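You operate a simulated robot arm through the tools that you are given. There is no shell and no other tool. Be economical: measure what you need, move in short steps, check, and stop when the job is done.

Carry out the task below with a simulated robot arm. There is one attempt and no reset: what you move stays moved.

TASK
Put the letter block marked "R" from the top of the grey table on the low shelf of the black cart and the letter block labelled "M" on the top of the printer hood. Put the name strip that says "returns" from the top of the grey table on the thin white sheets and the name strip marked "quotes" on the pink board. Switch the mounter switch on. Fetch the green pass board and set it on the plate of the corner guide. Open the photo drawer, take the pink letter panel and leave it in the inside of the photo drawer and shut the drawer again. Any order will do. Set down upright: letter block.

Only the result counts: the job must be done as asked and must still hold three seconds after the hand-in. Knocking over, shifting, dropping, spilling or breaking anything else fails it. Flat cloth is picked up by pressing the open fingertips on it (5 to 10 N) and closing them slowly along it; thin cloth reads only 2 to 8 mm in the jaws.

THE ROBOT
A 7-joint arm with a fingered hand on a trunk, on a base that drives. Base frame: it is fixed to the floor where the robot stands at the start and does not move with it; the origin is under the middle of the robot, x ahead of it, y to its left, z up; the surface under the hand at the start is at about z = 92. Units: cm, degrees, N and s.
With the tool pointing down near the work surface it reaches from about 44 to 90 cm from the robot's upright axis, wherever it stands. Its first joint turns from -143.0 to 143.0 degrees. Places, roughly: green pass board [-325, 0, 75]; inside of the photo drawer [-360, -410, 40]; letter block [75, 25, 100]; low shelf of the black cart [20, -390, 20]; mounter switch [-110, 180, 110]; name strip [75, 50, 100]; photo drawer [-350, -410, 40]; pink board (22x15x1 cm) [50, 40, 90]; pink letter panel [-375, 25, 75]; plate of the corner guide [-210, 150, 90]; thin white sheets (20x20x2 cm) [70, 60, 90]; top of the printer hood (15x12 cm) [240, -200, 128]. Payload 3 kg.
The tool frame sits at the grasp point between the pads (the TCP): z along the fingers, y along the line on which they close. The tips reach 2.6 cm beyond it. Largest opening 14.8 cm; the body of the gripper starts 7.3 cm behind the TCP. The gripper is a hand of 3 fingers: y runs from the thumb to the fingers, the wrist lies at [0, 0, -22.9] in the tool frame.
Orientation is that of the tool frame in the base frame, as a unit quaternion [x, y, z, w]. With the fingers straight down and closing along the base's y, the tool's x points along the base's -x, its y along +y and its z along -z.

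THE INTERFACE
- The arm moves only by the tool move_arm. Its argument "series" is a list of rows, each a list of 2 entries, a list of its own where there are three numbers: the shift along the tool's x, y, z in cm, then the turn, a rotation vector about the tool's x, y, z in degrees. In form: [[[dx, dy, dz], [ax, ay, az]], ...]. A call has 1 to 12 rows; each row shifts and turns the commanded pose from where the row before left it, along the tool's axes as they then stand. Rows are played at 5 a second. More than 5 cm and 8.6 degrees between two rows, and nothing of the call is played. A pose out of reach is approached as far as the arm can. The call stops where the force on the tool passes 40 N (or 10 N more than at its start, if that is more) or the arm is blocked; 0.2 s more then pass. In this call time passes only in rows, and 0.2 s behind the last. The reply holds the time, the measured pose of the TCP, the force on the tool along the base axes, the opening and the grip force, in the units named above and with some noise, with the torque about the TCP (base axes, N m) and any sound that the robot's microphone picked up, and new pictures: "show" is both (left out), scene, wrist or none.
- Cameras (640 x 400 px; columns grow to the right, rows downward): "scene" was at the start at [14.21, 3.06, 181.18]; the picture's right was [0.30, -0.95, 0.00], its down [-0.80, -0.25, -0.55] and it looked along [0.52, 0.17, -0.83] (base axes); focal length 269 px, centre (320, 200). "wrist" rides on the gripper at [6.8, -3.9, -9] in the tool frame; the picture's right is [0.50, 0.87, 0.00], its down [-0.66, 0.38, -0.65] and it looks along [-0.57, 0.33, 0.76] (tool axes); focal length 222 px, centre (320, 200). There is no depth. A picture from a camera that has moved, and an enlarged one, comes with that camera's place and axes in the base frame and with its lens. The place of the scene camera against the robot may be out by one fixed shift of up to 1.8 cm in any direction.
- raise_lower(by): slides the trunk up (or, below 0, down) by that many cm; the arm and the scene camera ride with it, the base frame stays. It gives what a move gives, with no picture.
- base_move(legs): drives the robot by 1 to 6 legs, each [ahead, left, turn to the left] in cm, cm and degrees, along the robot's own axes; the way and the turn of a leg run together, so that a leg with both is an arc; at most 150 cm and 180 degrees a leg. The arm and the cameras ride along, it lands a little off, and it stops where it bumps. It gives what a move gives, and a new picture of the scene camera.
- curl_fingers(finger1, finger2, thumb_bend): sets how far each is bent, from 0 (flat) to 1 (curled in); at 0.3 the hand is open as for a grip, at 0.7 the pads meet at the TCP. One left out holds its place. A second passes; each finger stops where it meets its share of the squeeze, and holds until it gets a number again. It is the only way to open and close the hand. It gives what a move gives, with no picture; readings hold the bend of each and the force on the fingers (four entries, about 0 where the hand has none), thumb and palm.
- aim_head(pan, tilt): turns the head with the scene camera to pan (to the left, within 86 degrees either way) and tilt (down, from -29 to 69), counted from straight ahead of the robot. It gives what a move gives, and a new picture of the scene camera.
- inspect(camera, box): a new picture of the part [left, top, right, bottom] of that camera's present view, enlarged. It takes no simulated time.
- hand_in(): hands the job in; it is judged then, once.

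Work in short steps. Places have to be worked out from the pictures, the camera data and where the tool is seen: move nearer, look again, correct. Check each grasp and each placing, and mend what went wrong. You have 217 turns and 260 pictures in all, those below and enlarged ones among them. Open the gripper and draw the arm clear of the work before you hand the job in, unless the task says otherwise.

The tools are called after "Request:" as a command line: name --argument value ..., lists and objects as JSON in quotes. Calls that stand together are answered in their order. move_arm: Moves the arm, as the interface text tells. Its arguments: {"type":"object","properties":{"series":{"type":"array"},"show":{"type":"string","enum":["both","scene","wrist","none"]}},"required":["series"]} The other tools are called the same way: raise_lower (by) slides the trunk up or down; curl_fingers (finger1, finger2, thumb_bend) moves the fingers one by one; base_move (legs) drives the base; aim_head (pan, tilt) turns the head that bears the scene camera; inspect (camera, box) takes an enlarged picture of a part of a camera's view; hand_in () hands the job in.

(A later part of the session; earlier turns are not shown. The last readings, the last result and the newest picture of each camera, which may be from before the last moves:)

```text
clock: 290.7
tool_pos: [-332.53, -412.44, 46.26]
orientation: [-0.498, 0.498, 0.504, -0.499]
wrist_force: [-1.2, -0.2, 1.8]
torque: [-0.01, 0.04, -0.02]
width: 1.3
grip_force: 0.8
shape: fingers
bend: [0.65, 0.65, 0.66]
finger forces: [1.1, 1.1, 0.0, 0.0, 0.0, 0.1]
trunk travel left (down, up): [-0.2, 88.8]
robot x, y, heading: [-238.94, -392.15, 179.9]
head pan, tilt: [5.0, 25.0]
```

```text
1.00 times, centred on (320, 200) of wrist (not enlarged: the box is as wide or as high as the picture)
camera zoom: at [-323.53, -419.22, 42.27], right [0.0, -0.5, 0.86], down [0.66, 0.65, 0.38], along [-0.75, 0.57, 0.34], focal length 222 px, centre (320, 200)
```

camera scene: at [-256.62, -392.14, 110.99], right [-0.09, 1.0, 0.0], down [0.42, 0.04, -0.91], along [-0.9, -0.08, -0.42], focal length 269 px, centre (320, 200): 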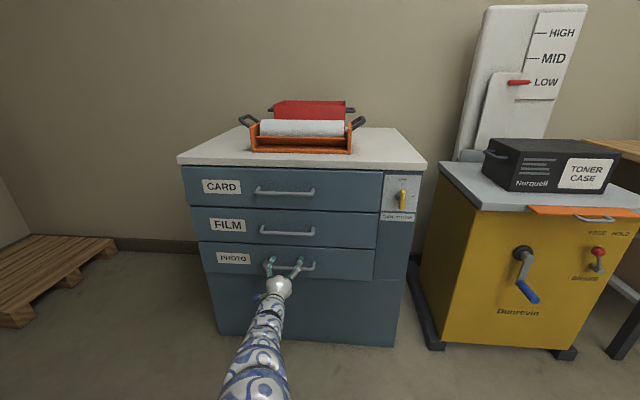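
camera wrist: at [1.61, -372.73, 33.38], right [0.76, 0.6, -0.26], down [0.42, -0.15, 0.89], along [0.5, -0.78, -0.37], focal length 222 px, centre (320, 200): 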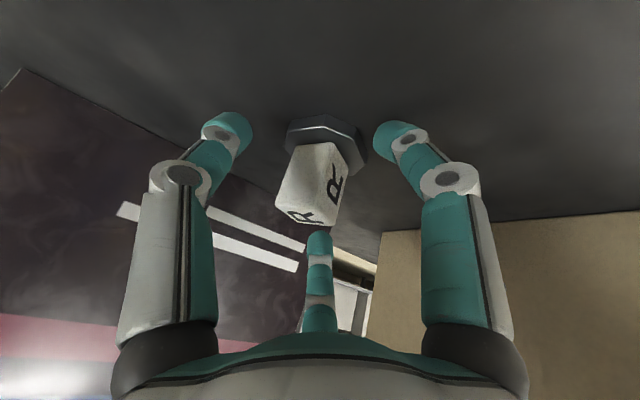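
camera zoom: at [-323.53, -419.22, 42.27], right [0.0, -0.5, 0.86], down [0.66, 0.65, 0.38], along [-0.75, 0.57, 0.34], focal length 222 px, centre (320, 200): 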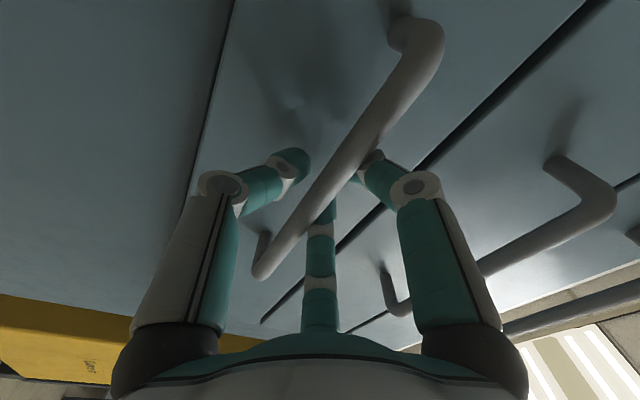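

Both fingers touch the bar; I tighten with the thumb and then pull by driving back.

Request:
curl_fingers --finger1 0.76 --finger2 0.76 --thumb_bend 0.85

Request:
base_move --legs '[[-15, 0, 0]]'

```text
clock: 291.7
tool_pos: [-332.42, -412.54, 46.27]
orientation: [-0.498, 0.498, 0.504, -0.5]
wrist_force: [-0.9, 0.1, -4.7]
torque: [0.02, -0.03, -0.01]
width: 0.01
grip_force: 8.6
shape: fingers
bend: [0.74, 0.74, 0.76]
finger forces: [0.8, 0.6, 0.0, 0.1, 16.1, 0.1]
trunk travel left (down, up): [-0.2, 88.8]
robot x, y, heading: [-238.9, -392.13, 179.6]
head pan, tilt: [5.0, 25.0]
```

```text
clock: 293.1
tool_pos: [-317.47, -412.61, 46.37]
orientation: [-0.499, 0.498, 0.504, -0.499]
wrist_force: [0.1, 0.3, -0.2]
torque: [0.03, 0.01, 0.0]
width: 0.0
grip_force: 0.0
shape: fingers
bend: [0.74, 0.74, 0.76]
finger forces: [0.0, 0.0, 0.0, 0.1, 0.0, 0.0]
trunk travel left (down, up): [-0.2, 88.8]
robot x, y, heading: [-223.97, -392.31, 179.9]
head pan, tilt: [5.0, 25.0]
camera scene: at [-241.64, -392.16, 110.99], right [-0.09, 1.0, 0.0], down [0.42, 0.04, -0.91], along [-0.9, -0.08, -0.42], focal length 269 px, centre (320, 200)
```

scene: 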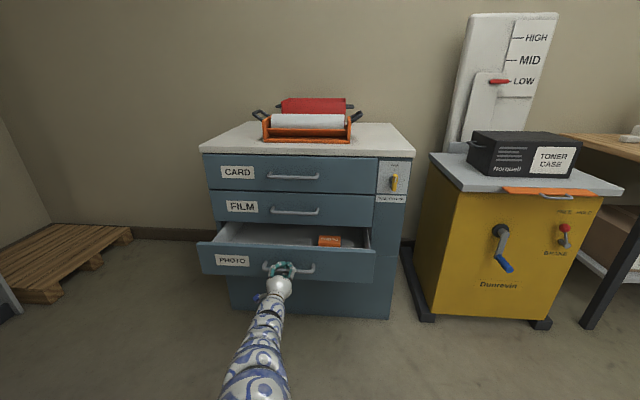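

The drawer is opening. Let me check the hold on the bar before pulling more.

Request:
inspect --camera "wrist" --box '[0, 0, 640, 400]'

Request:
inspect --camera "scene" --box '[190, 200, 410, 330]'

```text
1.00 times, centred on (320, 200) of wrist (not enlarged: the box is as wide or as high as the picture)
camera zoom: at [-308.55, -419.23, 42.28], right [0.0, -0.5, 0.86], down [0.66, 0.65, 0.38], along [-0.75, 0.57, 0.34], focal length 222 px, centre (320, 200)
```

zoom: 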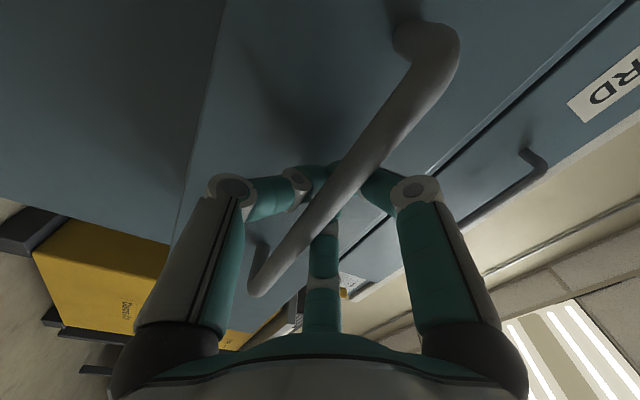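

```text
2.91 times, centred on (300, 265) of scene
camera zoom: at [-241.64, -392.16, 110.99], right [-0.09, 1.0, 0.0], down [0.42, 0.04, -0.91], along [-0.9, -0.08, -0.42], focal length 784 px, centre (378, 11)
```

zoom: 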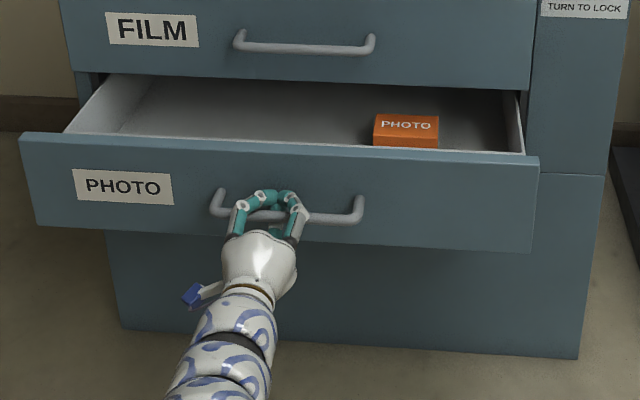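

The fingers are hooked behind the bar. I pull 13 cm more.

Request:
base_move --legs '[[-13, 0, 0]]'

```text
clock: 294.4
tool_pos: [-304.64, -412.52, 46.33]
orientation: [-0.498, 0.498, 0.504, -0.5]
wrist_force: [0.2, -0.1, -0.3]
torque: [-0.02, 0.01, 0.02]
width: 0.0
grip_force: 0.1
shape: fingers
bend: [0.74, 0.74, 0.76]
finger forces: [0.1, 0.0, 0.0, 0.1, 0.0, 0.0]
trunk travel left (down, up): [-0.2, 88.8]
robot x, y, heading: [-211.13, -392.59, 179.8]
head pan, tilt: [5.0, 25.0]
camera scene: at [-228.65, -392.18, 110.99], right [-0.09, 1.0, 0.0], down [0.42, 0.04, -0.91], along [-0.9, -0.08, -0.42], focal length 269 px, centre (320, 200)
```

scene: 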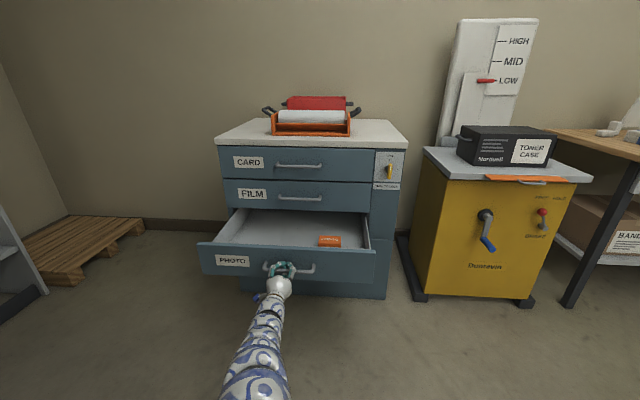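

Open about 28 cm. I release the bar, back away and raise the trunk; then I'll fetch the pink panel.

Request:
curl_fingers --finger1 0.42 --finger2 0.42 --thumb_bend 0.42

Request:
base_move --legs '[[-14, 0, 0]]'

Request:
raise_lower --by 40

Request:
raise_lower --by 40

Request:
inspect --camera "scene" --box '[0, 0, 640, 400]'

```text
clock: 295.4
tool_pos: [-304.55, -412.53, 46.35]
orientation: [-0.498, 0.498, 0.505, -0.499]
wrist_force: [0.0, 0.5, 0.7]
torque: [-0.01, 0.0, 0.03]
width: 8.8
grip_force: 0.0
shape: fingers
bend: [0.42, 0.42, 0.42]
finger forces: [0.1, 0.0, 0.0, 0.0, 0.1, 0.0]
trunk travel left (down, up): [-0.2, 88.8]
robot x, y, heading: [-210.88, -392.51, 179.8]
head pan, tilt: [5.0, 25.0]
```

```text
clock: 296.7
tool_pos: [-290.79, -412.63, 46.44]
orientation: [-0.498, 0.497, 0.505, -0.5]
wrist_force: [1.0, 0.6, 0.3]
torque: [0.0, 0.0, 0.0]
width: 8.78
grip_force: 0.0
shape: fingers
bend: [0.42, 0.42, 0.42]
finger forces: [0.0, 0.0, 0.0, 0.0, 0.1, 0.0]
trunk travel left (down, up): [-0.2, 88.8]
robot x, y, heading: [-197.03, -392.37, 180.2]
head pan, tilt: [5.0, 25.0]
camera scene: at [-214.85, -392.19, 110.98], right [-0.09, 1.0, 0.0], down [0.42, 0.04, -0.91], along [-0.9, -0.08, -0.42], focal length 269 px, centre (320, 200)
```

scene: 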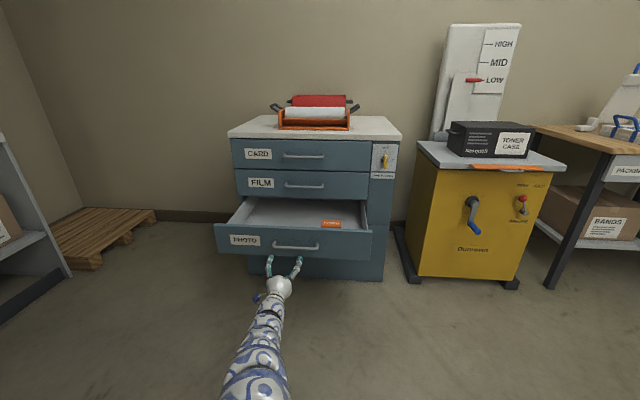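

```text
clock: 300.5
tool_pos: [-290.84, -412.6, 86.42]
orientation: [-0.499, 0.497, 0.504, -0.5]
wrist_force: [0.2, -0.5, 0.2]
torque: [0.02, 0.01, -0.01]
width: 8.8
grip_force: 0.0
shape: fingers
bend: [0.42, 0.42, 0.42]
finger forces: [0.0, 0.0, 0.1, 0.1, 0.0, 0.0]
trunk travel left (down, up): [-40.2, 48.8]
robot x, y, heading: [-196.89, -392.36, 179.9]
head pan, tilt: [5.0, 25.0]
```

```text
clock: 304.4
tool_pos: [-290.8, -412.63, 126.35]
orientation: [-0.499, 0.498, 0.504, -0.499]
wrist_force: [-0.1, 0.9, 0.5]
torque: [-0.01, 0.02, 0.01]
width: 8.81
grip_force: 0.1
shape: fingers
bend: [0.42, 0.42, 0.42]
finger forces: [0.1, 0.1, 0.1, 0.0, 0.1, 0.1]
trunk travel left (down, up): [-80.2, 8.8]
robot x, y, heading: [-197.37, -392.5, 180.0]
head pan, tilt: [5.0, 25.0]
```

```text
1.00 times, centred on (320, 200) of scene (not enlarged: the box is as wide or as high as the picture)
camera zoom: at [-214.86, -392.19, 190.98], right [-0.09, 1.0, 0.0], down [0.42, 0.04, -0.91], along [-0.9, -0.08, -0.42], focal length 269 px, centre (320, 200)
```

zoom: 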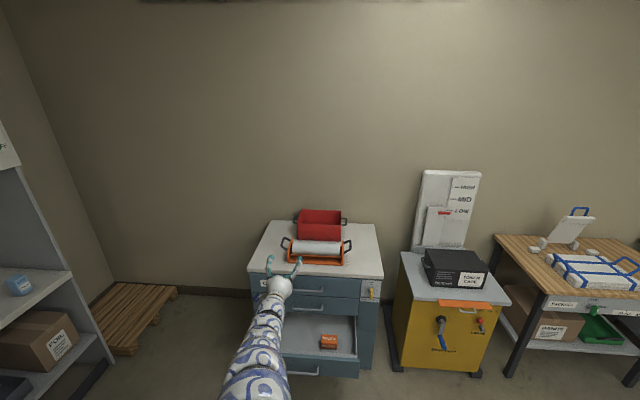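

The drawer stays open with its orange box inside. I drive a safe route (turning north at x≈−227, then up the aisle) to the parts table.

Request:
base_move --legs '[[30, 0, 0], [0, 0, -90], [0, 50, 0], [150, 0, 0], [100, 0, 0], [0, 0, 90]]'

Request:
base_move --legs '[[0, -140, 0]]'

Request:
aim_head --pan -10 --tilt 45

```text
clock: 328.5
tool_pos: [-375.08, -166.91, 126.4]
orientation: [0.51, -0.485, -0.492, 0.512]
wrist_force: [0.2, 0.2, 0.6]
torque: [0.01, -0.02, 0.04]
width: 8.82
grip_force: 0.0
shape: fingers
bend: [0.42, 0.42, 0.42]
finger forces: [0.0, 0.1, 0.0, 0.0, 0.0, 0.0]
trunk travel left (down, up): [-80.2, 8.8]
robot x, y, heading: [-282.61, -141.84, -177.5]
head pan, tilt: [5.0, 25.0]
camera scene: at [-300.12, -142.67, 190.98], right [-0.14, 0.99, 0.0], down [0.42, 0.06, -0.91], along [-0.9, -0.12, -0.42], focal length 269 px, centre (320, 200)
```

scene: 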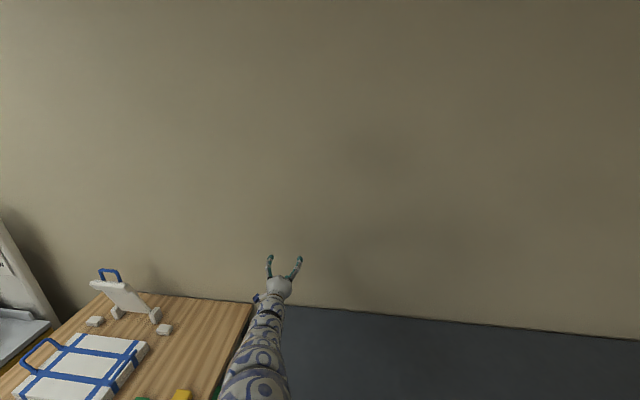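

```text
clock: 332.6
tool_pos: [-370.44, -112.97, 126.56]
orientation: [0.549, -0.44, -0.447, 0.553]
wrist_force: [0.5, -0.8, -0.2]
torque: [-0.01, -0.05, 0.0]
width: 8.82
grip_force: 0.0
shape: fingers
bend: [0.42, 0.42, 0.42]
finger forces: [0.0, 0.0, 0.1, 0.0, 0.0, 0.1]
trunk travel left (down, up): [-80.2, 8.8]
robot x, y, heading: [-283.5, -73.04, -167.5]
head pan, tilt: [5.0, 25.0]
stopped in leg 1: the robot was blocked; the commanded pose is now the measured one
camera scene: at [-300.38, -76.48, 191.02], right [-0.3, 0.95, 0.0], down [0.4, 0.13, -0.91], along [-0.86, -0.27, -0.42], focal length 269 px, centre (320, 200)
```

scene: 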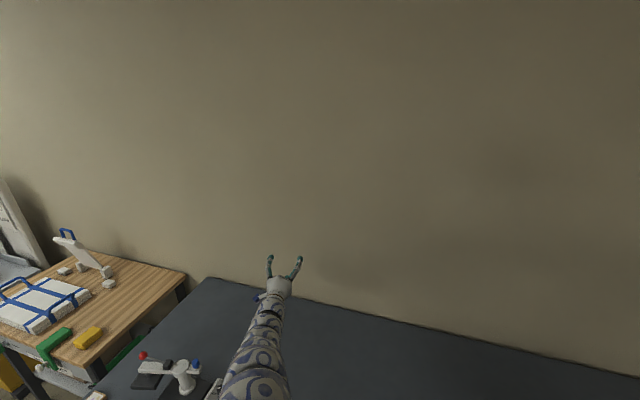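

```text
clock: 333.4
tool_pos: [-370.49, -113.15, 126.35]
orientation: [0.549, -0.439, -0.446, 0.553]
wrist_force: [0.1, -0.1, 0.2]
torque: [0.0, -0.02, -0.02]
width: 8.82
grip_force: 0.1
shape: fingers
bend: [0.42, 0.42, 0.42]
finger forces: [0.0, 0.0, 0.0, 0.0, 0.0, 0.0]
trunk travel left (down, up): [-80.2, 8.8]
robot x, y, heading: [-283.38, -72.92, -167.6]
head pan, tilt: [-10.0, 45.0]
camera scene: at [-299.95, -74.2, 187.94], right [-0.04, 1.0, 0.0], down [0.71, 0.03, -0.71], along [-0.71, -0.03, -0.71], focal length 269 px, centre (320, 200)
```

scene: 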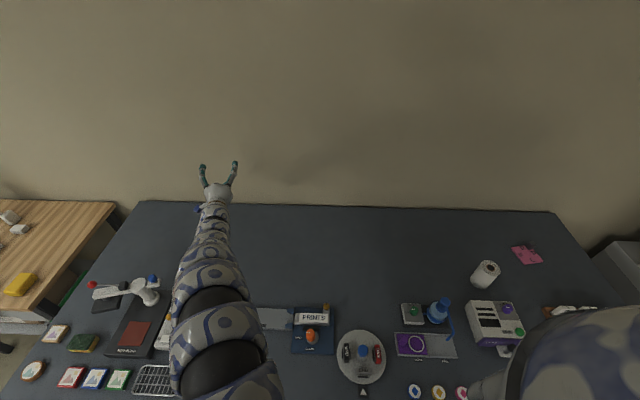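

The base bumped along the table edge and turned a bit. I back off 15 cm, straighten, and continue north.

Request:
base_move --legs '[[-15, 0, 0], [0, 0, -12.4], [0, -78, 0]]'

Request:
aim_head --pan -5 --tilt 50

```text
clock: 339.4
tool_pos: [-362.78, -12.2, 126.35]
orientation: [-0.499, 0.497, 0.503, -0.501]
wrist_force: [1.3, -0.1, 0.0]
torque: [-0.03, 0.04, 0.02]
width: 8.83
grip_force: 0.0
shape: fingers
bend: [0.42, 0.42, 0.42]
finger forces: [0.0, 0.1, 0.1, 0.0, 0.0, 0.2]
trunk travel left (down, up): [-80.2, 8.8]
robot x, y, heading: [-269.36, 8.39, -179.8]
head pan, tilt: [-10.0, 45.0]
camera scene: at [-285.71, 10.68, 187.93], right [0.17, 0.99, 0.0], down [0.7, -0.12, -0.71], along [-0.7, 0.12, -0.71], focal length 269 px, centre (320, 200)
```

scene: 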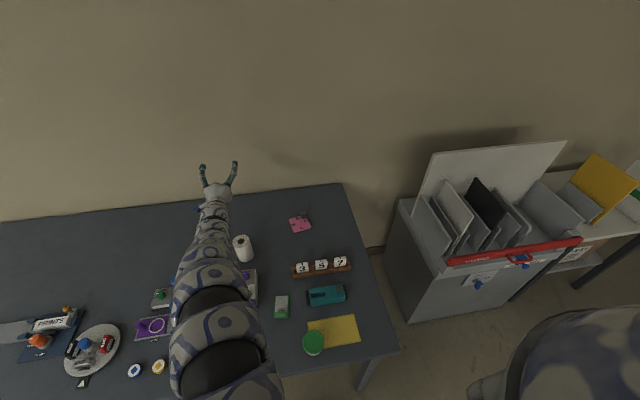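

```text
clock: 340.0
tool_pos: [-362.73, -12.24, 126.37]
orientation: [-0.499, 0.497, 0.503, -0.501]
wrist_force: [1.5, -0.2, 0.5]
torque: [0.05, -0.02, 0.0]
width: 8.8
grip_force: 0.0
shape: fingers
bend: [0.42, 0.42, 0.42]
finger forces: [0.0, 0.0, 0.1, 0.0, 0.1, 0.0]
trunk travel left (down, up): [-80.2, 8.8]
robot x, y, heading: [-269.16, 8.52, -179.6]
head pan, tilt: [-5.0, 50.0]
camera scene: at [-285.37, 9.87, 187.24], right [0.08, 1.0, 0.0], down [0.76, -0.06, -0.64], along [-0.64, 0.05, -0.77], focal length 269 px, centre (320, 200)
```

scene: 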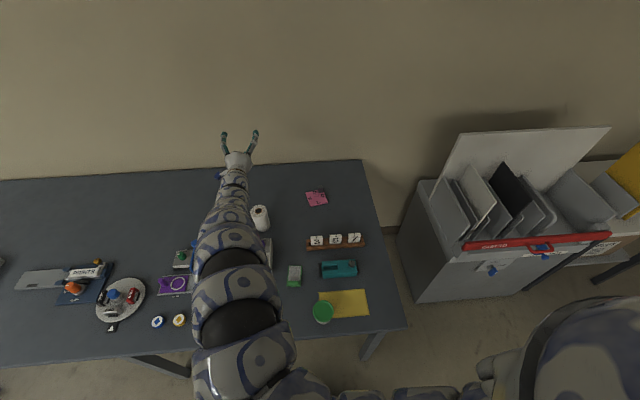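

Request:
inspect --camera "scene" --box '[240, 170, 400, 270]'

Request:
inspect --camera "scene" --box '[260, 240, 400, 340]'

```text
4.00 times, centred on (320, 220) of scene
camera zoom: at [-285.37, 9.87, 187.24], right [0.08, 1.0, 0.0], down [0.76, -0.06, -0.64], along [-0.64, 0.05, -0.77], focal length 1078 px, centre (320, 120)
```

zoom: 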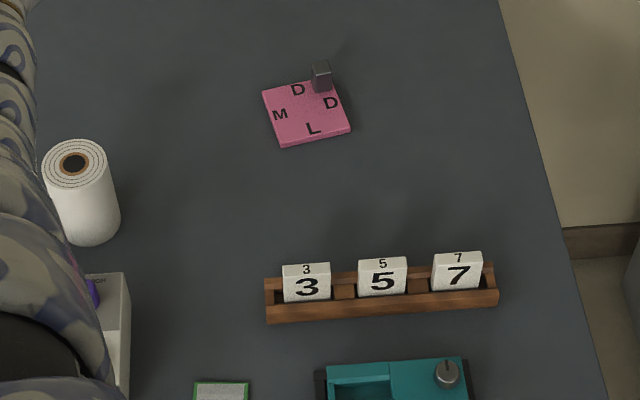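

```text
4.00 times, centred on (330, 290) of scene
camera zoom: at [-285.37, 9.87, 187.24], right [0.08, 1.0, 0.0], down [0.76, -0.06, -0.64], along [-0.64, 0.05, -0.77], focal length 1078 px, centre (280, -160)
```

zoom: 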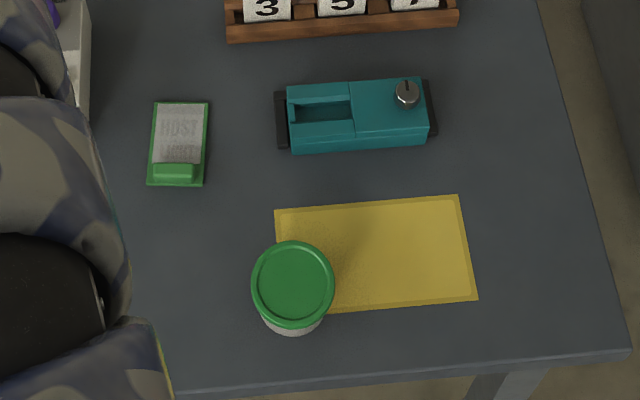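

Both boards carry small grip posts: the pink panel's post is at about [−383.4,17.9,79], the green board's tab at about [−332.7,2.4,77]. I raise the trunk and turn the hand back to fingers-down with 30° forward tilt.

Request:
raise_lower --by 8

Request:
move_arm --series '[[[0, 0, 0], [0, 0, -8.2]], [[0, 0, 0], [0, 0, -8.2]], [[0, 0, 0], [0, 0, -8.2]], [[0, 0, 0], [0, 0, -8.2]], [[0, 0, 0], [0, 0, -8.2]], [[0, 0, 0], [0, 0, -8.2]], [[0, 0, 0], [0, 0, -8.2]], [[0, 0, 0], [0, 0, -8.2]], [[0, 0, 0], [0, 0, -8.2]], [[0, 0, 0], [0, 0, -8.2]], [[0, 0, 0], [0, 0, -8]]]' --show "none"

Request:
move_arm --series '[[[3.32, 0, -0.24], [0, 8.33, 0]], [[3.32, 0, -0.24], [0, 8.33, 0]], [[3.32, 0, -0.24], [0, 8.33, 0]], [[3.32, 0, -0.24], [0, 8.33, 0]], [[3.32, 0, -0.24], [0, 8.33, 0]], [[3.32, 0, -0.24], [0, 8.33, 0]], [[3.32, 0, -0.24], [0, 8.33, 0]]]' --show "wrist"

```text
clock: 341.2
tool_pos: [-362.89, -12.23, 134.41]
orientation: [-0.499, 0.497, 0.504, -0.501]
wrist_force: [0.9, 0.0, 0.7]
torque: [-0.01, 0.0, 0.0]
width: 8.83
grip_force: 0.1
shape: fingers
bend: [0.42, 0.42, 0.42]
finger forces: [0.0, 0.0, 0.1, 0.1, 0.1, 0.0]
trunk travel left (down, up): [-88.2, 0.8]
robot x, y, heading: [-269.29, 8.51, -179.8]
head pan, tilt: [-5.0, 50.0]
```

```text
clock: 343.6
tool_pos: [-362.68, -12.22, 134.36]
orientation: [-0.704, -0.003, 0.71, 0.002]
wrist_force: [-0.1, -0.2, 0.2]
torque: [-0.01, 0.02, 0.02]
width: 8.82
grip_force: 0.1
shape: fingers
bend: [0.42, 0.42, 0.42]
finger forces: [0.0, 0.1, 0.1, 0.0, 0.0, 0.0]
trunk travel left (down, up): [-88.2, 0.8]
robot x, y, heading: [-269.29, 8.39, -179.7]
head pan, tilt: [-5.0, 50.0]
```

```text
clock: 345.2
tool_pos: [-352.07, -12.31, 114.74]
orientation: [0.961, 0.002, -0.277, -0.002]
wrist_force: [-0.2, 0.3, -0.2]
torque: [0.02, 0.04, 0.04]
width: 8.87
grip_force: 0.1
shape: fingers
bend: [0.42, 0.42, 0.42]
finger forces: [0.0, 0.1, 0.0, 0.0, 0.0, 0.1]
trunk travel left (down, up): [-88.2, 0.8]
robot x, y, heading: [-268.99, 8.29, -179.7]
head pan, tilt: [-5.0, 50.0]
camera wrist: at [-341.53, -8.3, 118.76], right [0.43, -0.86, -0.27], down [-0.21, -0.38, 0.9], along [-0.88, -0.33, -0.34], focal length 222 px, centre (320, 200)
```

wrist: 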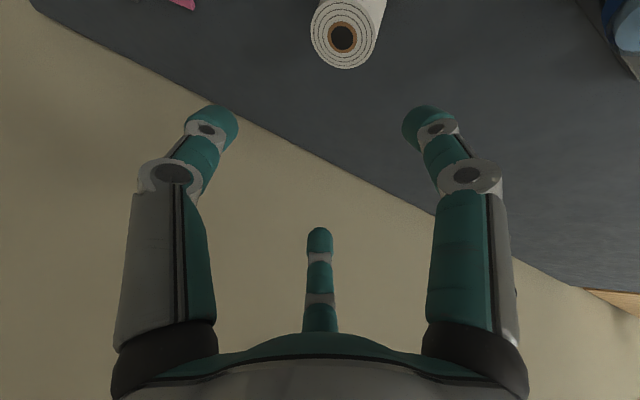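

Tilt is 32°. I position the robot at about [−280,18] and turn right 12° so the hand lines up radially with the pink post.

Request:
base_move --legs '[[0, -10, -12.5], [11, 2.5, 0]]'

Request:
inspect --camera "wrist" --box '[0, 0, 640, 400]'

```text
clock: 347.2
tool_pos: [-365.05, 16.39, 114.65]
orientation: [0.955, -0.105, -0.275, -0.033]
wrist_force: [-0.5, -0.3, -0.3]
torque: [-0.01, 0.0, 0.0]
width: 8.82
grip_force: 0.0
shape: fingers
bend: [0.42, 0.42, 0.42]
finger forces: [0.1, 0.1, 0.0, 0.0, 0.0, 0.0]
trunk travel left (down, up): [-88.2, 0.8]
robot x, y, heading: [-279.46, 18.34, 167.3]
head pan, tilt: [-5.0, 50.0]
camera scene: at [-295.5, 23.18, 195.21], right [0.3, 0.95, 0.0], down [0.73, -0.23, -0.64], along [-0.61, 0.19, -0.77], focal length 269 px, centre (320, 200)
```

scene: 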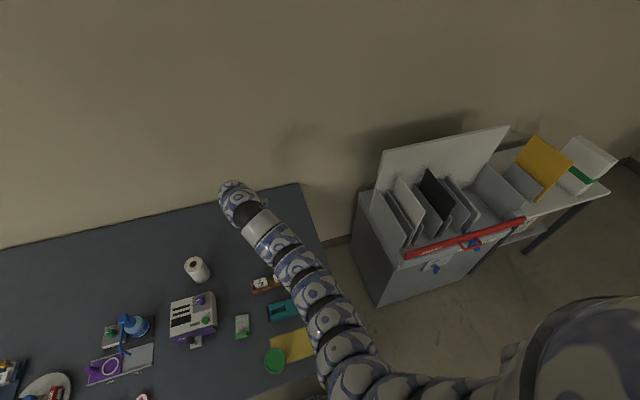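

```text
1.00 times, centred on (320, 200) of wrist (not enlarged: the box is as wide or as high as the picture)
camera zoom: at [-353.98, 17.92, 118.64], right [0.22, -0.94, -0.27], down [-0.29, -0.33, 0.9], along [-0.93, -0.12, -0.34], focal length 222 px, centre (320, 200)
```

zoom: 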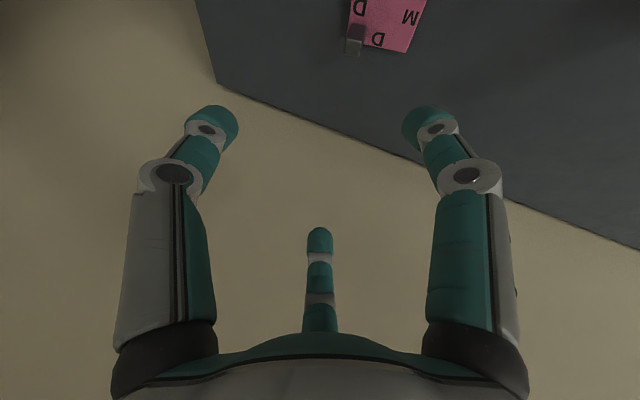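

The post appears at about [−380.5,17,78.5]. I descend along the tool axis to z≈88 and look again.

Request:
move_arm --series '[[[0.19, 0.41, 4.4], [0, 0, 0]], [[0.19, 0.41, 4.4], [0, 0, 0]], [[0.19, 0.41, 4.4], [0, 0, 0]], [[0.19, 0.41, 4.4], [0, 0, 0]], [[0.19, 0.41, 4.4], [0, 0, 0]], [[0.19, 0.41, 4.4], [0, 0, 0]]]' --show "wrist"

```text
clock: 348.6
tool_pos: [-371.87, 16.96, 101.81]
orientation: [0.955, -0.106, -0.274, -0.033]
wrist_force: [0.3, 0.5, -0.6]
torque: [0.0, 0.01, -0.01]
width: 8.84
grip_force: 0.1
shape: fingers
bend: [0.42, 0.42, 0.42]
finger forces: [0.1, 0.0, 0.0, 0.1, 0.0, 0.1]
out of reach, approached as far as the arm can: row 4, 5, 6
trunk travel left (down, up): [-88.2, 0.8]
robot x, y, heading: [-279.55, 18.23, 167.5]
head pan, tilt: [-5.0, 50.0]
camera wrist: at [-360.75, 18.44, 105.73], right [0.22, -0.94, -0.27], down [-0.29, -0.33, 0.9], along [-0.93, -0.12, -0.34], focal length 222 px, centre (320, 200)
```

wrist: 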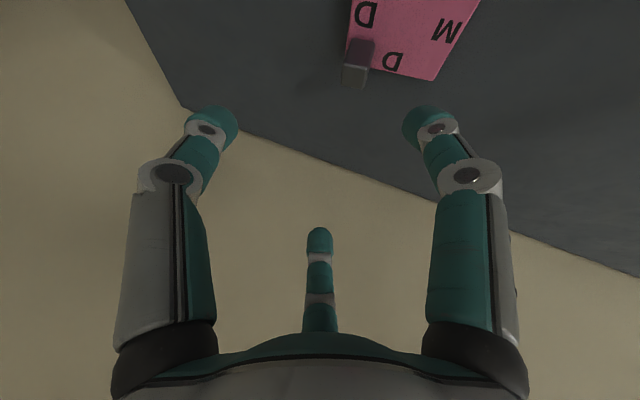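

The reach is better at a different arm height, so I'll set the arm pose high with 45° tilt and then lower by the trunk. First I lift and tilt.

Request:
move_arm --series '[[[-2.66, 0, -4.23], [0, 0, 0]], [[-2.66, 0, -4.23], [0, 0, 0]], [[-2.66, 0, -4.23], [0, 0, 0]], [[-2.66, 0, -4.23], [0, 0, 0]], [[-2.59, 0, -0.15], [0, -6.5, 0]], [[-2.59, 0, -0.15], [0, -6.5, 0]], [[-2, 0, 2], [0, 0, 0]], [[-1.5, 0, 1.5], [0, 0, 0]]]' --show "wrist"

```text
clock: 350.4
tool_pos: [-380.85, 18.71, 125.14]
orientation: [0.918, -0.101, -0.381, -0.045]
wrist_force: [0.9, 0.7, -1.3]
torque: [-0.01, -0.03, -0.01]
width: 8.89
grip_force: 0.2
shape: fingers
bend: [0.42, 0.42, 0.42]
finger forces: [0.1, 0.1, 0.1, 0.0, 0.0, 0.1]
trunk travel left (down, up): [-88.2, 0.8]
robot x, y, heading: [-279.38, 18.21, 167.6]
head pan, tilt: [-5.0, 50.0]
camera wrist: at [-368.97, 20.04, 126.63], right [0.15, -0.92, -0.36], down [-0.08, -0.38, 0.92], along [-0.98, -0.11, -0.13], focal length 222 px, centre (320, 200)
```

wrist: 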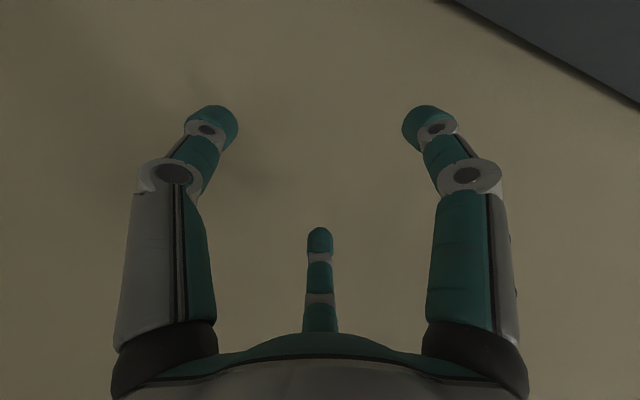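

The pose [−380.9,18.7] is reachable. I lower the trunk 34 cm and look.

Request:
raise_lower --by -34

Request:
inspect --camera "wrist" --box '[0, 0, 640, 400]'

```text
clock: 353.7
tool_pos: [-380.69, 18.65, 91.13]
orientation: [0.918, -0.1, -0.382, -0.045]
wrist_force: [0.1, -0.4, -0.9]
torque: [-0.01, 0.04, -0.04]
width: 8.85
grip_force: 0.0
shape: fingers
bend: [0.42, 0.42, 0.42]
finger forces: [0.3, 0.0, 0.0, 0.1, 0.0, 0.1]
trunk travel left (down, up): [-54.2, 34.8]
robot x, y, heading: [-279.99, 18.42, 167.6]
head pan, tilt: [-5.0, 50.0]
```

```text
1.00 times, centred on (320, 200) of wrist (not enlarged: the box is as wide or as high as the picture)
camera zoom: at [-368.93, 20.03, 92.62], right [0.15, -0.92, -0.36], down [-0.08, -0.37, 0.92], along [-0.98, -0.11, -0.13], focal length 222 px, centre (320, 200)
```

zoom: 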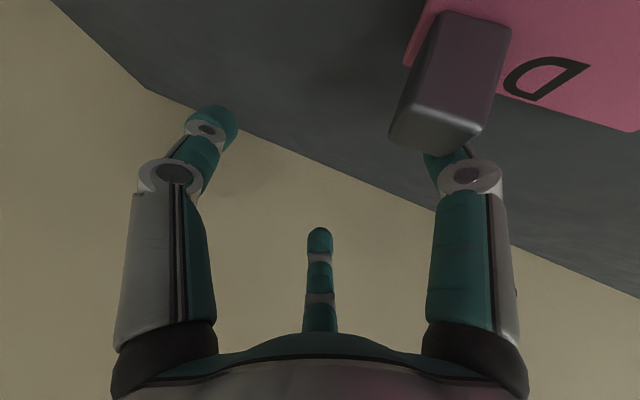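

Triangulating shows the table top is at z≈85 and the post at [−374.5,17,86–89]. I raise 11 cm, reduce the tilt to 32° and look again.

Request:
raise_lower --by 11

Request:
move_arm --series '[[[2.59, 0, -0.15], [0, 6.5, 0]], [[2.59, 0, -0.15], [0, 6.5, 0]]]' --show "wrist"

```text
clock: 355.1
tool_pos: [-380.66, 18.7, 102.11]
orientation: [0.918, -0.101, -0.382, -0.045]
wrist_force: [0.6, 0.1, 0.2]
torque: [0.01, -0.01, 0.0]
width: 8.84
grip_force: 0.1
shape: fingers
bend: [0.42, 0.42, 0.42]
finger forces: [0.0, 0.0, 0.0, 0.1, 0.0, 0.1]
trunk travel left (down, up): [-65.2, 23.8]
robot x, y, heading: [-279.43, 18.15, 167.6]
head pan, tilt: [-5.0, 50.0]
```

```text
clock: 355.7
tool_pos: [-376.73, 17.77, 98.64]
orientation: [0.955, -0.105, -0.274, -0.034]
wrist_force: [-0.1, -0.5, 0.0]
torque: [0.0, -0.03, 0.02]
width: 8.83
grip_force: 0.0
shape: fingers
bend: [0.42, 0.42, 0.42]
finger forces: [0.1, 0.0, 0.0, 0.1, 0.0, 0.0]
trunk travel left (down, up): [-65.2, 23.8]
robot x, y, heading: [-279.47, 17.93, 167.5]
head pan, tilt: [-5.0, 50.0]
camera wrist: at [-365.54, 19.3, 102.75], right [0.23, -0.94, -0.27], down [-0.29, -0.33, 0.9], along [-0.93, -0.12, -0.34], focal length 222 px, centre (320, 200)
```

wrist: 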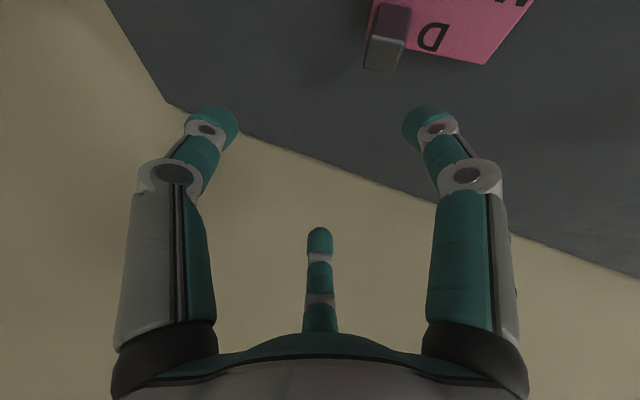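

The post is confirmed at [−374.5,17.1], top z 89. I pre-close the fingers somewhat and approach along the tool axis, aiming at TCP [−372.9,16.8,89.9].

Request:
curl_fingers --finger1 0.51 --finger2 0.51 --thumb_bend 0.51

Request:
move_arm --series '[[[4, 0.1, 0], [0, 0, 0]], [[4, 0.1, 0], [0, 0, 0]], [[0, 0, 3], [0, 0, 0]]]' --show "wrist"

```text
clock: 356.7
tool_pos: [-376.69, 17.89, 98.74]
orientation: [0.955, -0.104, -0.276, -0.033]
wrist_force: [-0.3, 0.8, -0.3]
torque: [0.01, -0.02, -0.02]
width: 5.96
grip_force: 0.0
shape: fingers
bend: [0.51, 0.51, 0.51]
finger forces: [0.0, 0.0, 0.0, 0.0, 0.0, 0.0]
trunk travel left (down, up): [-65.2, 23.8]
robot x, y, heading: [-279.28, 17.97, 167.6]
head pan, tilt: [-5.0, 50.0]
```

```text
clock: 357.5
tool_pos: [-371.82, 16.49, 91.9]
orientation: [0.955, -0.105, -0.275, -0.033]
wrist_force: [-0.4, -0.6, 0.3]
torque: [0.0, 0.01, 0.0]
width: 5.91
grip_force: 0.0
shape: fingers
bend: [0.51, 0.51, 0.51]
finger forces: [0.1, 0.0, 0.0, 0.0, 0.0, 0.1]
trunk travel left (down, up): [-65.2, 23.8]
robot x, y, heading: [-279.71, 17.75, 167.4]
head pan, tilt: [-5.0, 50.0]
camera wrist: at [-360.61, 17.93, 96.04], right [0.22, -0.94, -0.27], down [-0.29, -0.33, 0.9], along [-0.93, -0.12, -0.34], focal length 222 px, centre (320, 200)
```

wrist: 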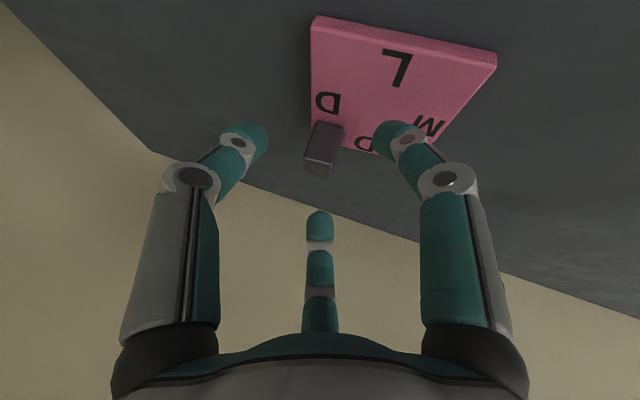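

The post sits centred between the fingers. I advance 2.3 cm and close gently.

Request:
move_arm --series '[[[0, 0.1, 1.2], [0, 0, 0]], [[0, 0, 1.1], [0, 0, 0]]]' --show "none"

Request:
curl_fingers --finger1 0.62 --finger2 0.62 --thumb_bend 0.62

Request:
inspect --camera "wrist" --box '[80, 0, 560, 300]'

```text
clock: 358.1
tool_pos: [-372.93, 16.62, 90.22]
orientation: [0.955, -0.105, -0.275, -0.033]
wrist_force: [0.3, 0.6, 1.2]
torque: [-0.05, 0.0, 0.04]
width: 5.86
grip_force: 0.3
shape: fingers
bend: [0.51, 0.51, 0.51]
finger forces: [1.2, 0.0, 0.0, 0.0, 0.0, 0.0]
trunk travel left (down, up): [-65.2, 23.8]
robot x, y, heading: [-279.26, 18.35, 167.8]
head pan, tilt: [-5.0, 50.0]
```

```text
clock: 359.1
tool_pos: [-372.91, 16.67, 90.24]
orientation: [0.955, -0.104, -0.275, -0.033]
wrist_force: [-0.7, 0.1, 0.9]
torque: [-0.02, 0.08, 0.0]
width: 2.39
grip_force: 0.9
shape: fingers
bend: [0.62, 0.6, 0.62]
finger forces: [0.0, 1.6, 0.0, 0.0, 0.1, 0.0]
trunk travel left (down, up): [-65.2, 23.8]
robot x, y, heading: [-279.77, 18.4, 167.5]
head pan, tilt: [-5.0, 50.0]
```

```text
1.33 times, centred on (320, 150) of wrist
camera zoom: at [-361.78, 18.18, 94.16], right [0.22, -0.94, -0.27], down [-0.29, -0.33, 0.9], along [-0.93, -0.12, -0.34], focal length 296 px, centre (320, 267)
```

zoom: 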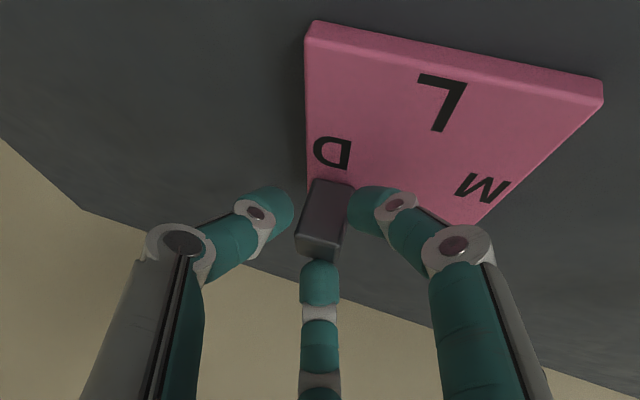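

Good placing. I close thumb and finger 1 further and tighten.

Request:
curl_fingers --finger1 0.68 --finger2 0.63 --thumb_bend 0.68

Request:
curl_fingers --finger1 0.76 --finger2 0.7 --thumb_bend 0.76

Request:
inspect --camera "wrist" --box '[80, 0, 560, 300]'

```text
clock: 360.1
tool_pos: [-373.02, 16.65, 90.12]
orientation: [0.955, -0.105, -0.275, -0.033]
wrist_force: [0.2, -0.3, 2.1]
torque: [-0.02, 0.03, -0.01]
width: 0.78
grip_force: 2.0
shape: fingers
bend: [0.67, 0.61, 0.68]
finger forces: [1.0, 2.0, 0.1, 0.0, 0.9, 0.0]
trunk travel left (down, up): [-65.2, 23.8]
robot x, y, heading: [-279.36, 18.21, 167.4]
head pan, tilt: [-5.0, 50.0]
```

```text
clock: 361.1
tool_pos: [-372.94, 16.6, 90.17]
orientation: [0.955, -0.104, -0.275, -0.033]
wrist_force: [0.1, 0.8, 3.0]
torque: [0.0, 0.07, 0.0]
width: 0.02
grip_force: 4.1
shape: fingers
bend: [0.73, 0.61, 0.73]
finger forces: [0.0, 7.7, 0.0, 0.0, 0.0, 0.0]
trunk travel left (down, up): [-65.2, 23.8]
robot x, y, heading: [-279.43, 18.41, 167.8]
head pan, tilt: [-5.0, 50.0]
```

```text
1.33 times, centred on (320, 150) of wrist
camera zoom: at [-361.77, 18.19, 94.17], right [0.22, -0.94, -0.27], down [-0.29, -0.33, 0.9], along [-0.93, -0.12, -0.34], focal length 296 px, centre (320, 267)
```

zoom: 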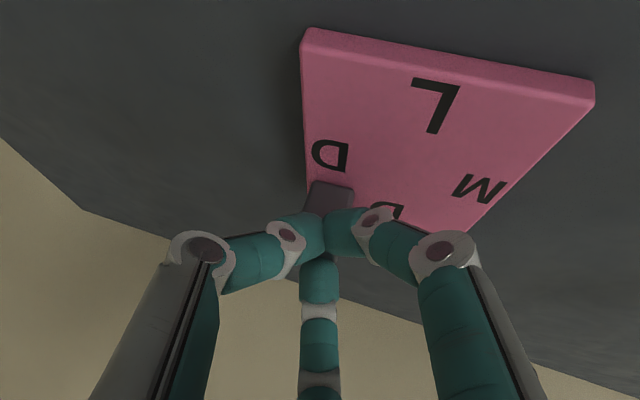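

The fingers slid over the post's top; a steeper hand is needed. I open, back off 4 cm, bring the base 3 cm nearer and reduce the tilt to ~17°.

Request:
curl_fingers --finger1 0.51 --finger2 0.51 --thumb_bend 0.51

Request:
move_arm --series '[[[0, 0, -2.5], [0, 0, 0]], [[0, 0, -2.5], [0, 0, 0]]]' --show "none"

Request:
base_move --legs '[[3, 0.7, 0]]'

Request:
move_arm --series '[[[0, 0, 0], [0, 7.5, 0]], [[0, 0, 0], [0, 7.5, 0]]]' --show "wrist"

```text
clock: 362.1
tool_pos: [-372.99, 16.72, 90.24]
orientation: [0.955, -0.105, -0.275, -0.034]
wrist_force: [-0.6, -0.3, 0.5]
torque: [0.0, 0.01, -0.01]
width: 5.79
grip_force: 0.0
shape: fingers
bend: [0.52, 0.51, 0.51]
finger forces: [0.8, 0.0, 0.0, 0.0, 0.0, 0.1]
trunk travel left (down, up): [-65.2, 23.8]
robot x, y, heading: [-279.72, 18.65, 167.3]
head pan, tilt: [-5.0, 50.0]
```

```text
clock: 362.7
tool_pos: [-370.3, 16.1, 94.34]
orientation: [0.955, -0.105, -0.276, -0.034]
wrist_force: [0.9, -0.4, 0.1]
torque: [0.02, 0.0, 0.0]
width: 5.85
grip_force: 0.1
shape: fingers
bend: [0.51, 0.51, 0.51]
finger forces: [0.1, 0.1, 0.0, 0.0, 0.0, 0.0]
trunk travel left (down, up): [-65.2, 23.8]
robot x, y, heading: [-279.49, 18.37, 167.4]
head pan, tilt: [-5.0, 50.0]
```

```text
clock: 363.6
tool_pos: [-373.66, 16.07, 94.34]
orientation: [0.955, -0.105, -0.274, -0.034]
wrist_force: [-1.2, 0.0, -0.4]
torque: [-0.01, -0.03, 0.02]
width: 5.83
grip_force: 0.1
shape: fingers
bend: [0.51, 0.51, 0.51]
finger forces: [0.0, 0.0, 0.2, 0.1, 0.1, 0.0]
trunk travel left (down, up): [-65.2, 23.8]
robot x, y, heading: [-282.27, 17.86, 167.7]
head pan, tilt: [-5.0, 50.0]
camera scene: at [-298.49, 23.11, 172.22], right [0.3, 0.95, 0.0], down [0.73, -0.23, -0.64], along [-0.61, 0.19, -0.77], focal length 269 px, centre (320, 200)
```

scene: 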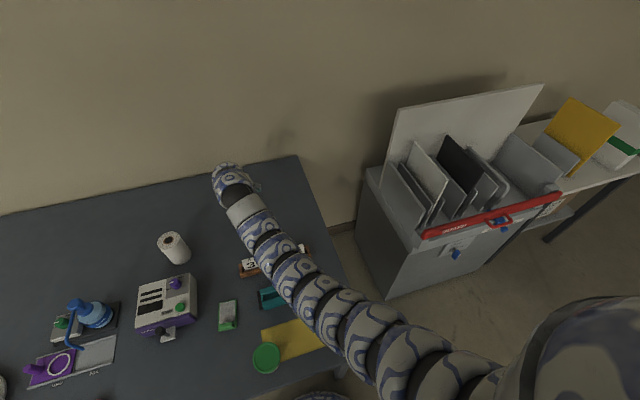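

```text
clock: 364.2
tool_pos: [-373.36, 15.89, 94.41]
orientation: [0.983, -0.108, -0.147, -0.019]
wrist_force: [-0.3, -0.1, -0.3]
torque: [-0.01, -0.01, 0.0]
width: 5.84
grip_force: 0.0
shape: fingers
bend: [0.51, 0.51, 0.51]
finger forces: [0.0, 0.1, 0.1, 0.1, 0.0, 0.1]
trunk travel left (down, up): [-65.2, 23.8]
robot x, y, heading: [-282.66, 18.37, 167.6]
head pan, tilt: [-5.0, 50.0]
camera wrist: at [-363.69, 17.71, 100.94], right [0.28, -0.95, -0.15], down [-0.51, -0.28, 0.81], along [-0.82, -0.15, -0.56], focal length 222 px, centre (320, 200)
```

wrist: 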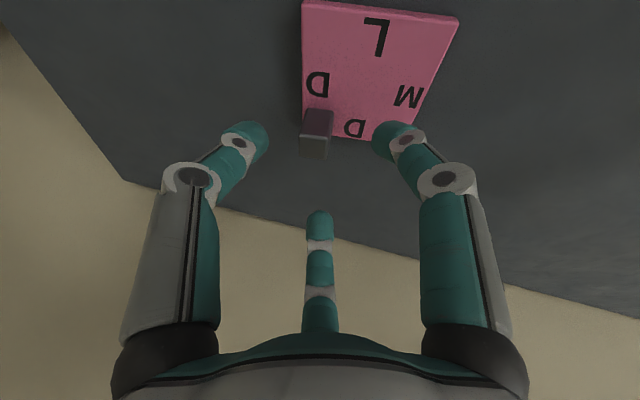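

Post centre at [−374.6,16.9]; I approach to TCP [−373.8,16.7,89.9] with the steeper hand.

Request:
move_arm --series '[[[0.73, -0.66, 0], [0, 0, 0]], [[0, 0, 2.5], [0, 0, 0]], [[0, 0, 1.8], [0, 0, 0]]]' --show "wrist"

Request:
curl_fingers --finger1 0.61 --finger2 0.61 --thumb_bend 0.61

Request:
inspect --camera "wrist" --box '[80, 0, 560, 300]'

```text
clock: 365.0
tool_pos: [-373.92, 16.85, 90.04]
orientation: [0.983, -0.109, -0.149, -0.018]
wrist_force: [-0.1, -0.2, -0.7]
torque: [-0.02, -0.02, -0.02]
width: 5.82
grip_force: 0.1
shape: fingers
bend: [0.51, 0.51, 0.51]
finger forces: [0.1, 0.1, 0.0, 0.1, 0.1, 0.0]
trunk travel left (down, up): [-65.2, 23.8]
robot x, y, heading: [-282.62, 18.51, 167.6]
head pan, tilt: [-5.0, 50.0]
camera wrist: at [-364.15, 18.66, 96.68], right [0.28, -0.95, -0.15], down [-0.51, -0.28, 0.82], along [-0.82, -0.15, -0.56], focal length 222 px, centre (320, 200)
```

wrist: 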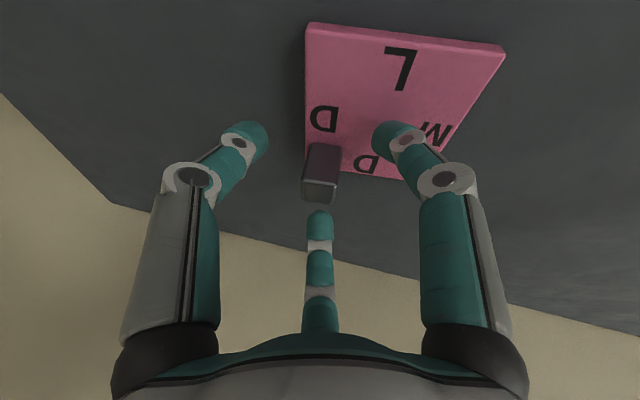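

```text
clock: 366.0
tool_pos: [-373.9, 16.89, 90.06]
orientation: [0.983, -0.108, -0.148, -0.019]
wrist_force: [0.2, -0.2, -0.1]
torque: [0.0, 0.07, 0.01]
width: 2.7
grip_force: 0.3
shape: fingers
bend: [0.61, 0.61, 0.61]
finger forces: [0.0, 0.3, 0.0, 0.0, 0.0, 0.1]
trunk travel left (down, up): [-65.2, 23.8]
robot x, y, heading: [-282.55, 18.38, 167.6]
head pan, tilt: [-5.0, 50.0]
```

```text
1.33 times, centred on (320, 150) of wrist
camera zoom: at [-364.12, 18.66, 96.66], right [0.28, -0.95, -0.15], down [-0.51, -0.28, 0.82], along [-0.82, -0.15, -0.56], focal length 296 px, centre (320, 267)
```

zoom: 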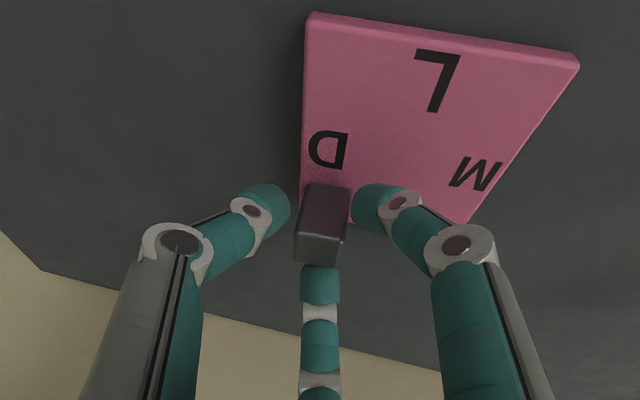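

Well centred. I lower 0.8 cm more for a deeper grip, then close fully.

Request:
move_arm --series '[[[0.1, 0, 0.8], [0, 0, 0]]]' --show "none"

Request:
curl_fingers --finger1 0.68 --finger2 0.66 --thumb_bend 0.68

Request:
inspect --camera "wrist" --box '[80, 0, 560, 300]'

```text
clock: 366.4
tool_pos: [-373.98, 16.85, 89.24]
orientation: [0.983, -0.108, -0.147, -0.02]
wrist_force: [-0.8, -0.8, -0.1]
torque: [-0.03, -0.03, -0.01]
width: 2.7
grip_force: 0.1
shape: fingers
bend: [0.61, 0.61, 0.61]
finger forces: [0.0, 0.2, 0.1, 0.0, 0.1, 0.1]
trunk travel left (down, up): [-65.2, 23.8]
robot x, y, heading: [-282.78, 17.77, 167.5]
head pan, tilt: [-5.0, 50.0]
```

```text
clock: 367.4
tool_pos: [-374.04, 16.88, 89.23]
orientation: [0.983, -0.109, -0.148, -0.02]
wrist_force: [-0.3, -0.9, -0.4]
torque: [-0.01, -0.03, -0.01]
width: 1.92
grip_force: 6.3
shape: fingers
bend: [0.63, 0.62, 0.65]
finger forces: [4.8, 3.8, 0.0, 0.0, 4.6, 0.0]
trunk travel left (down, up): [-65.2, 23.8]
robot x, y, heading: [-282.81, 18.21, 167.5]
head pan, tilt: [-5.0, 50.0]
```

```text
1.33 times, centred on (320, 150) of wrist
camera zoom: at [-364.22, 18.68, 95.85], right [0.28, -0.95, -0.15], down [-0.51, -0.28, 0.82], along [-0.82, -0.15, -0.56], focal length 296 px, centre (320, 267)
```

zoom: 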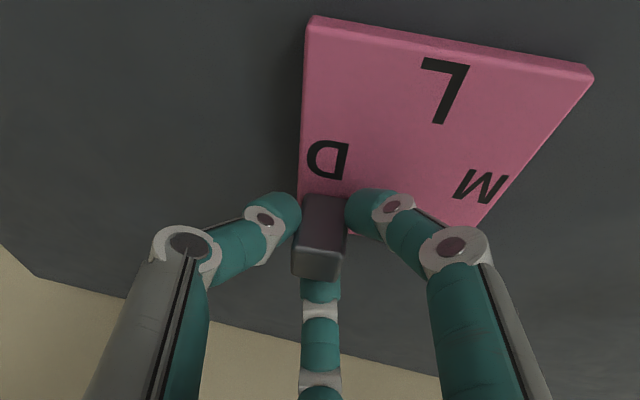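

All three fingers grip the post well. I tighten and lift with the trunk.

Request:
curl_fingers --finger1 0.72 --finger2 0.71 --thumb_bend 0.74

Request:
raise_lower --by 8

Request:
inspect --camera "wrist" --box '[0, 0, 640, 400]'

```text
clock: 368.4
tool_pos: [-373.93, 16.93, 89.23]
orientation: [0.983, -0.108, -0.148, -0.02]
wrist_force: [-0.9, -0.7, 0.3]
torque: [-0.07, -0.03, 0.01]
width: 1.78
grip_force: 13.8
shape: fingers
bend: [0.62, 0.62, 0.67]
finger forces: [9.5, 8.1, 0.0, 0.0, 10.4, 0.1]
trunk travel left (down, up): [-65.2, 23.8]
robot x, y, heading: [-282.56, 18.09, 167.5]
head pan, tilt: [-5.0, 50.0]
```

```text
clock: 369.6
tool_pos: [-374.05, 16.83, 97.25]
orientation: [0.983, -0.109, -0.147, -0.019]
wrist_force: [1.3, -0.3, -1.5]
torque: [0.02, 0.01, -0.01]
width: 0.58
grip_force: 9.3
shape: fingers
bend: [0.65, 0.62, 0.71]
finger forces: [4.7, 8.0, 0.1, 0.0, 5.9, 0.0]
trunk travel left (down, up): [-73.2, 15.8]
robot x, y, heading: [-282.89, 18.04, 167.2]
head pan, tilt: [-5.0, 50.0]
```

```text
1.00 times, centred on (320, 200) of wrist (not enlarged: the box is as wide or as high as the picture)
camera zoom: at [-364.23, 18.68, 103.83], right [0.28, -0.95, -0.15], down [-0.51, -0.28, 0.82], along [-0.82, -0.15, -0.56], focal length 222 px, centre (320, 200)
```

zoom: 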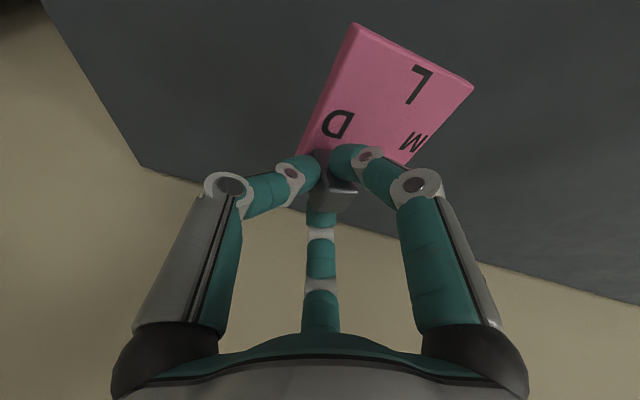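

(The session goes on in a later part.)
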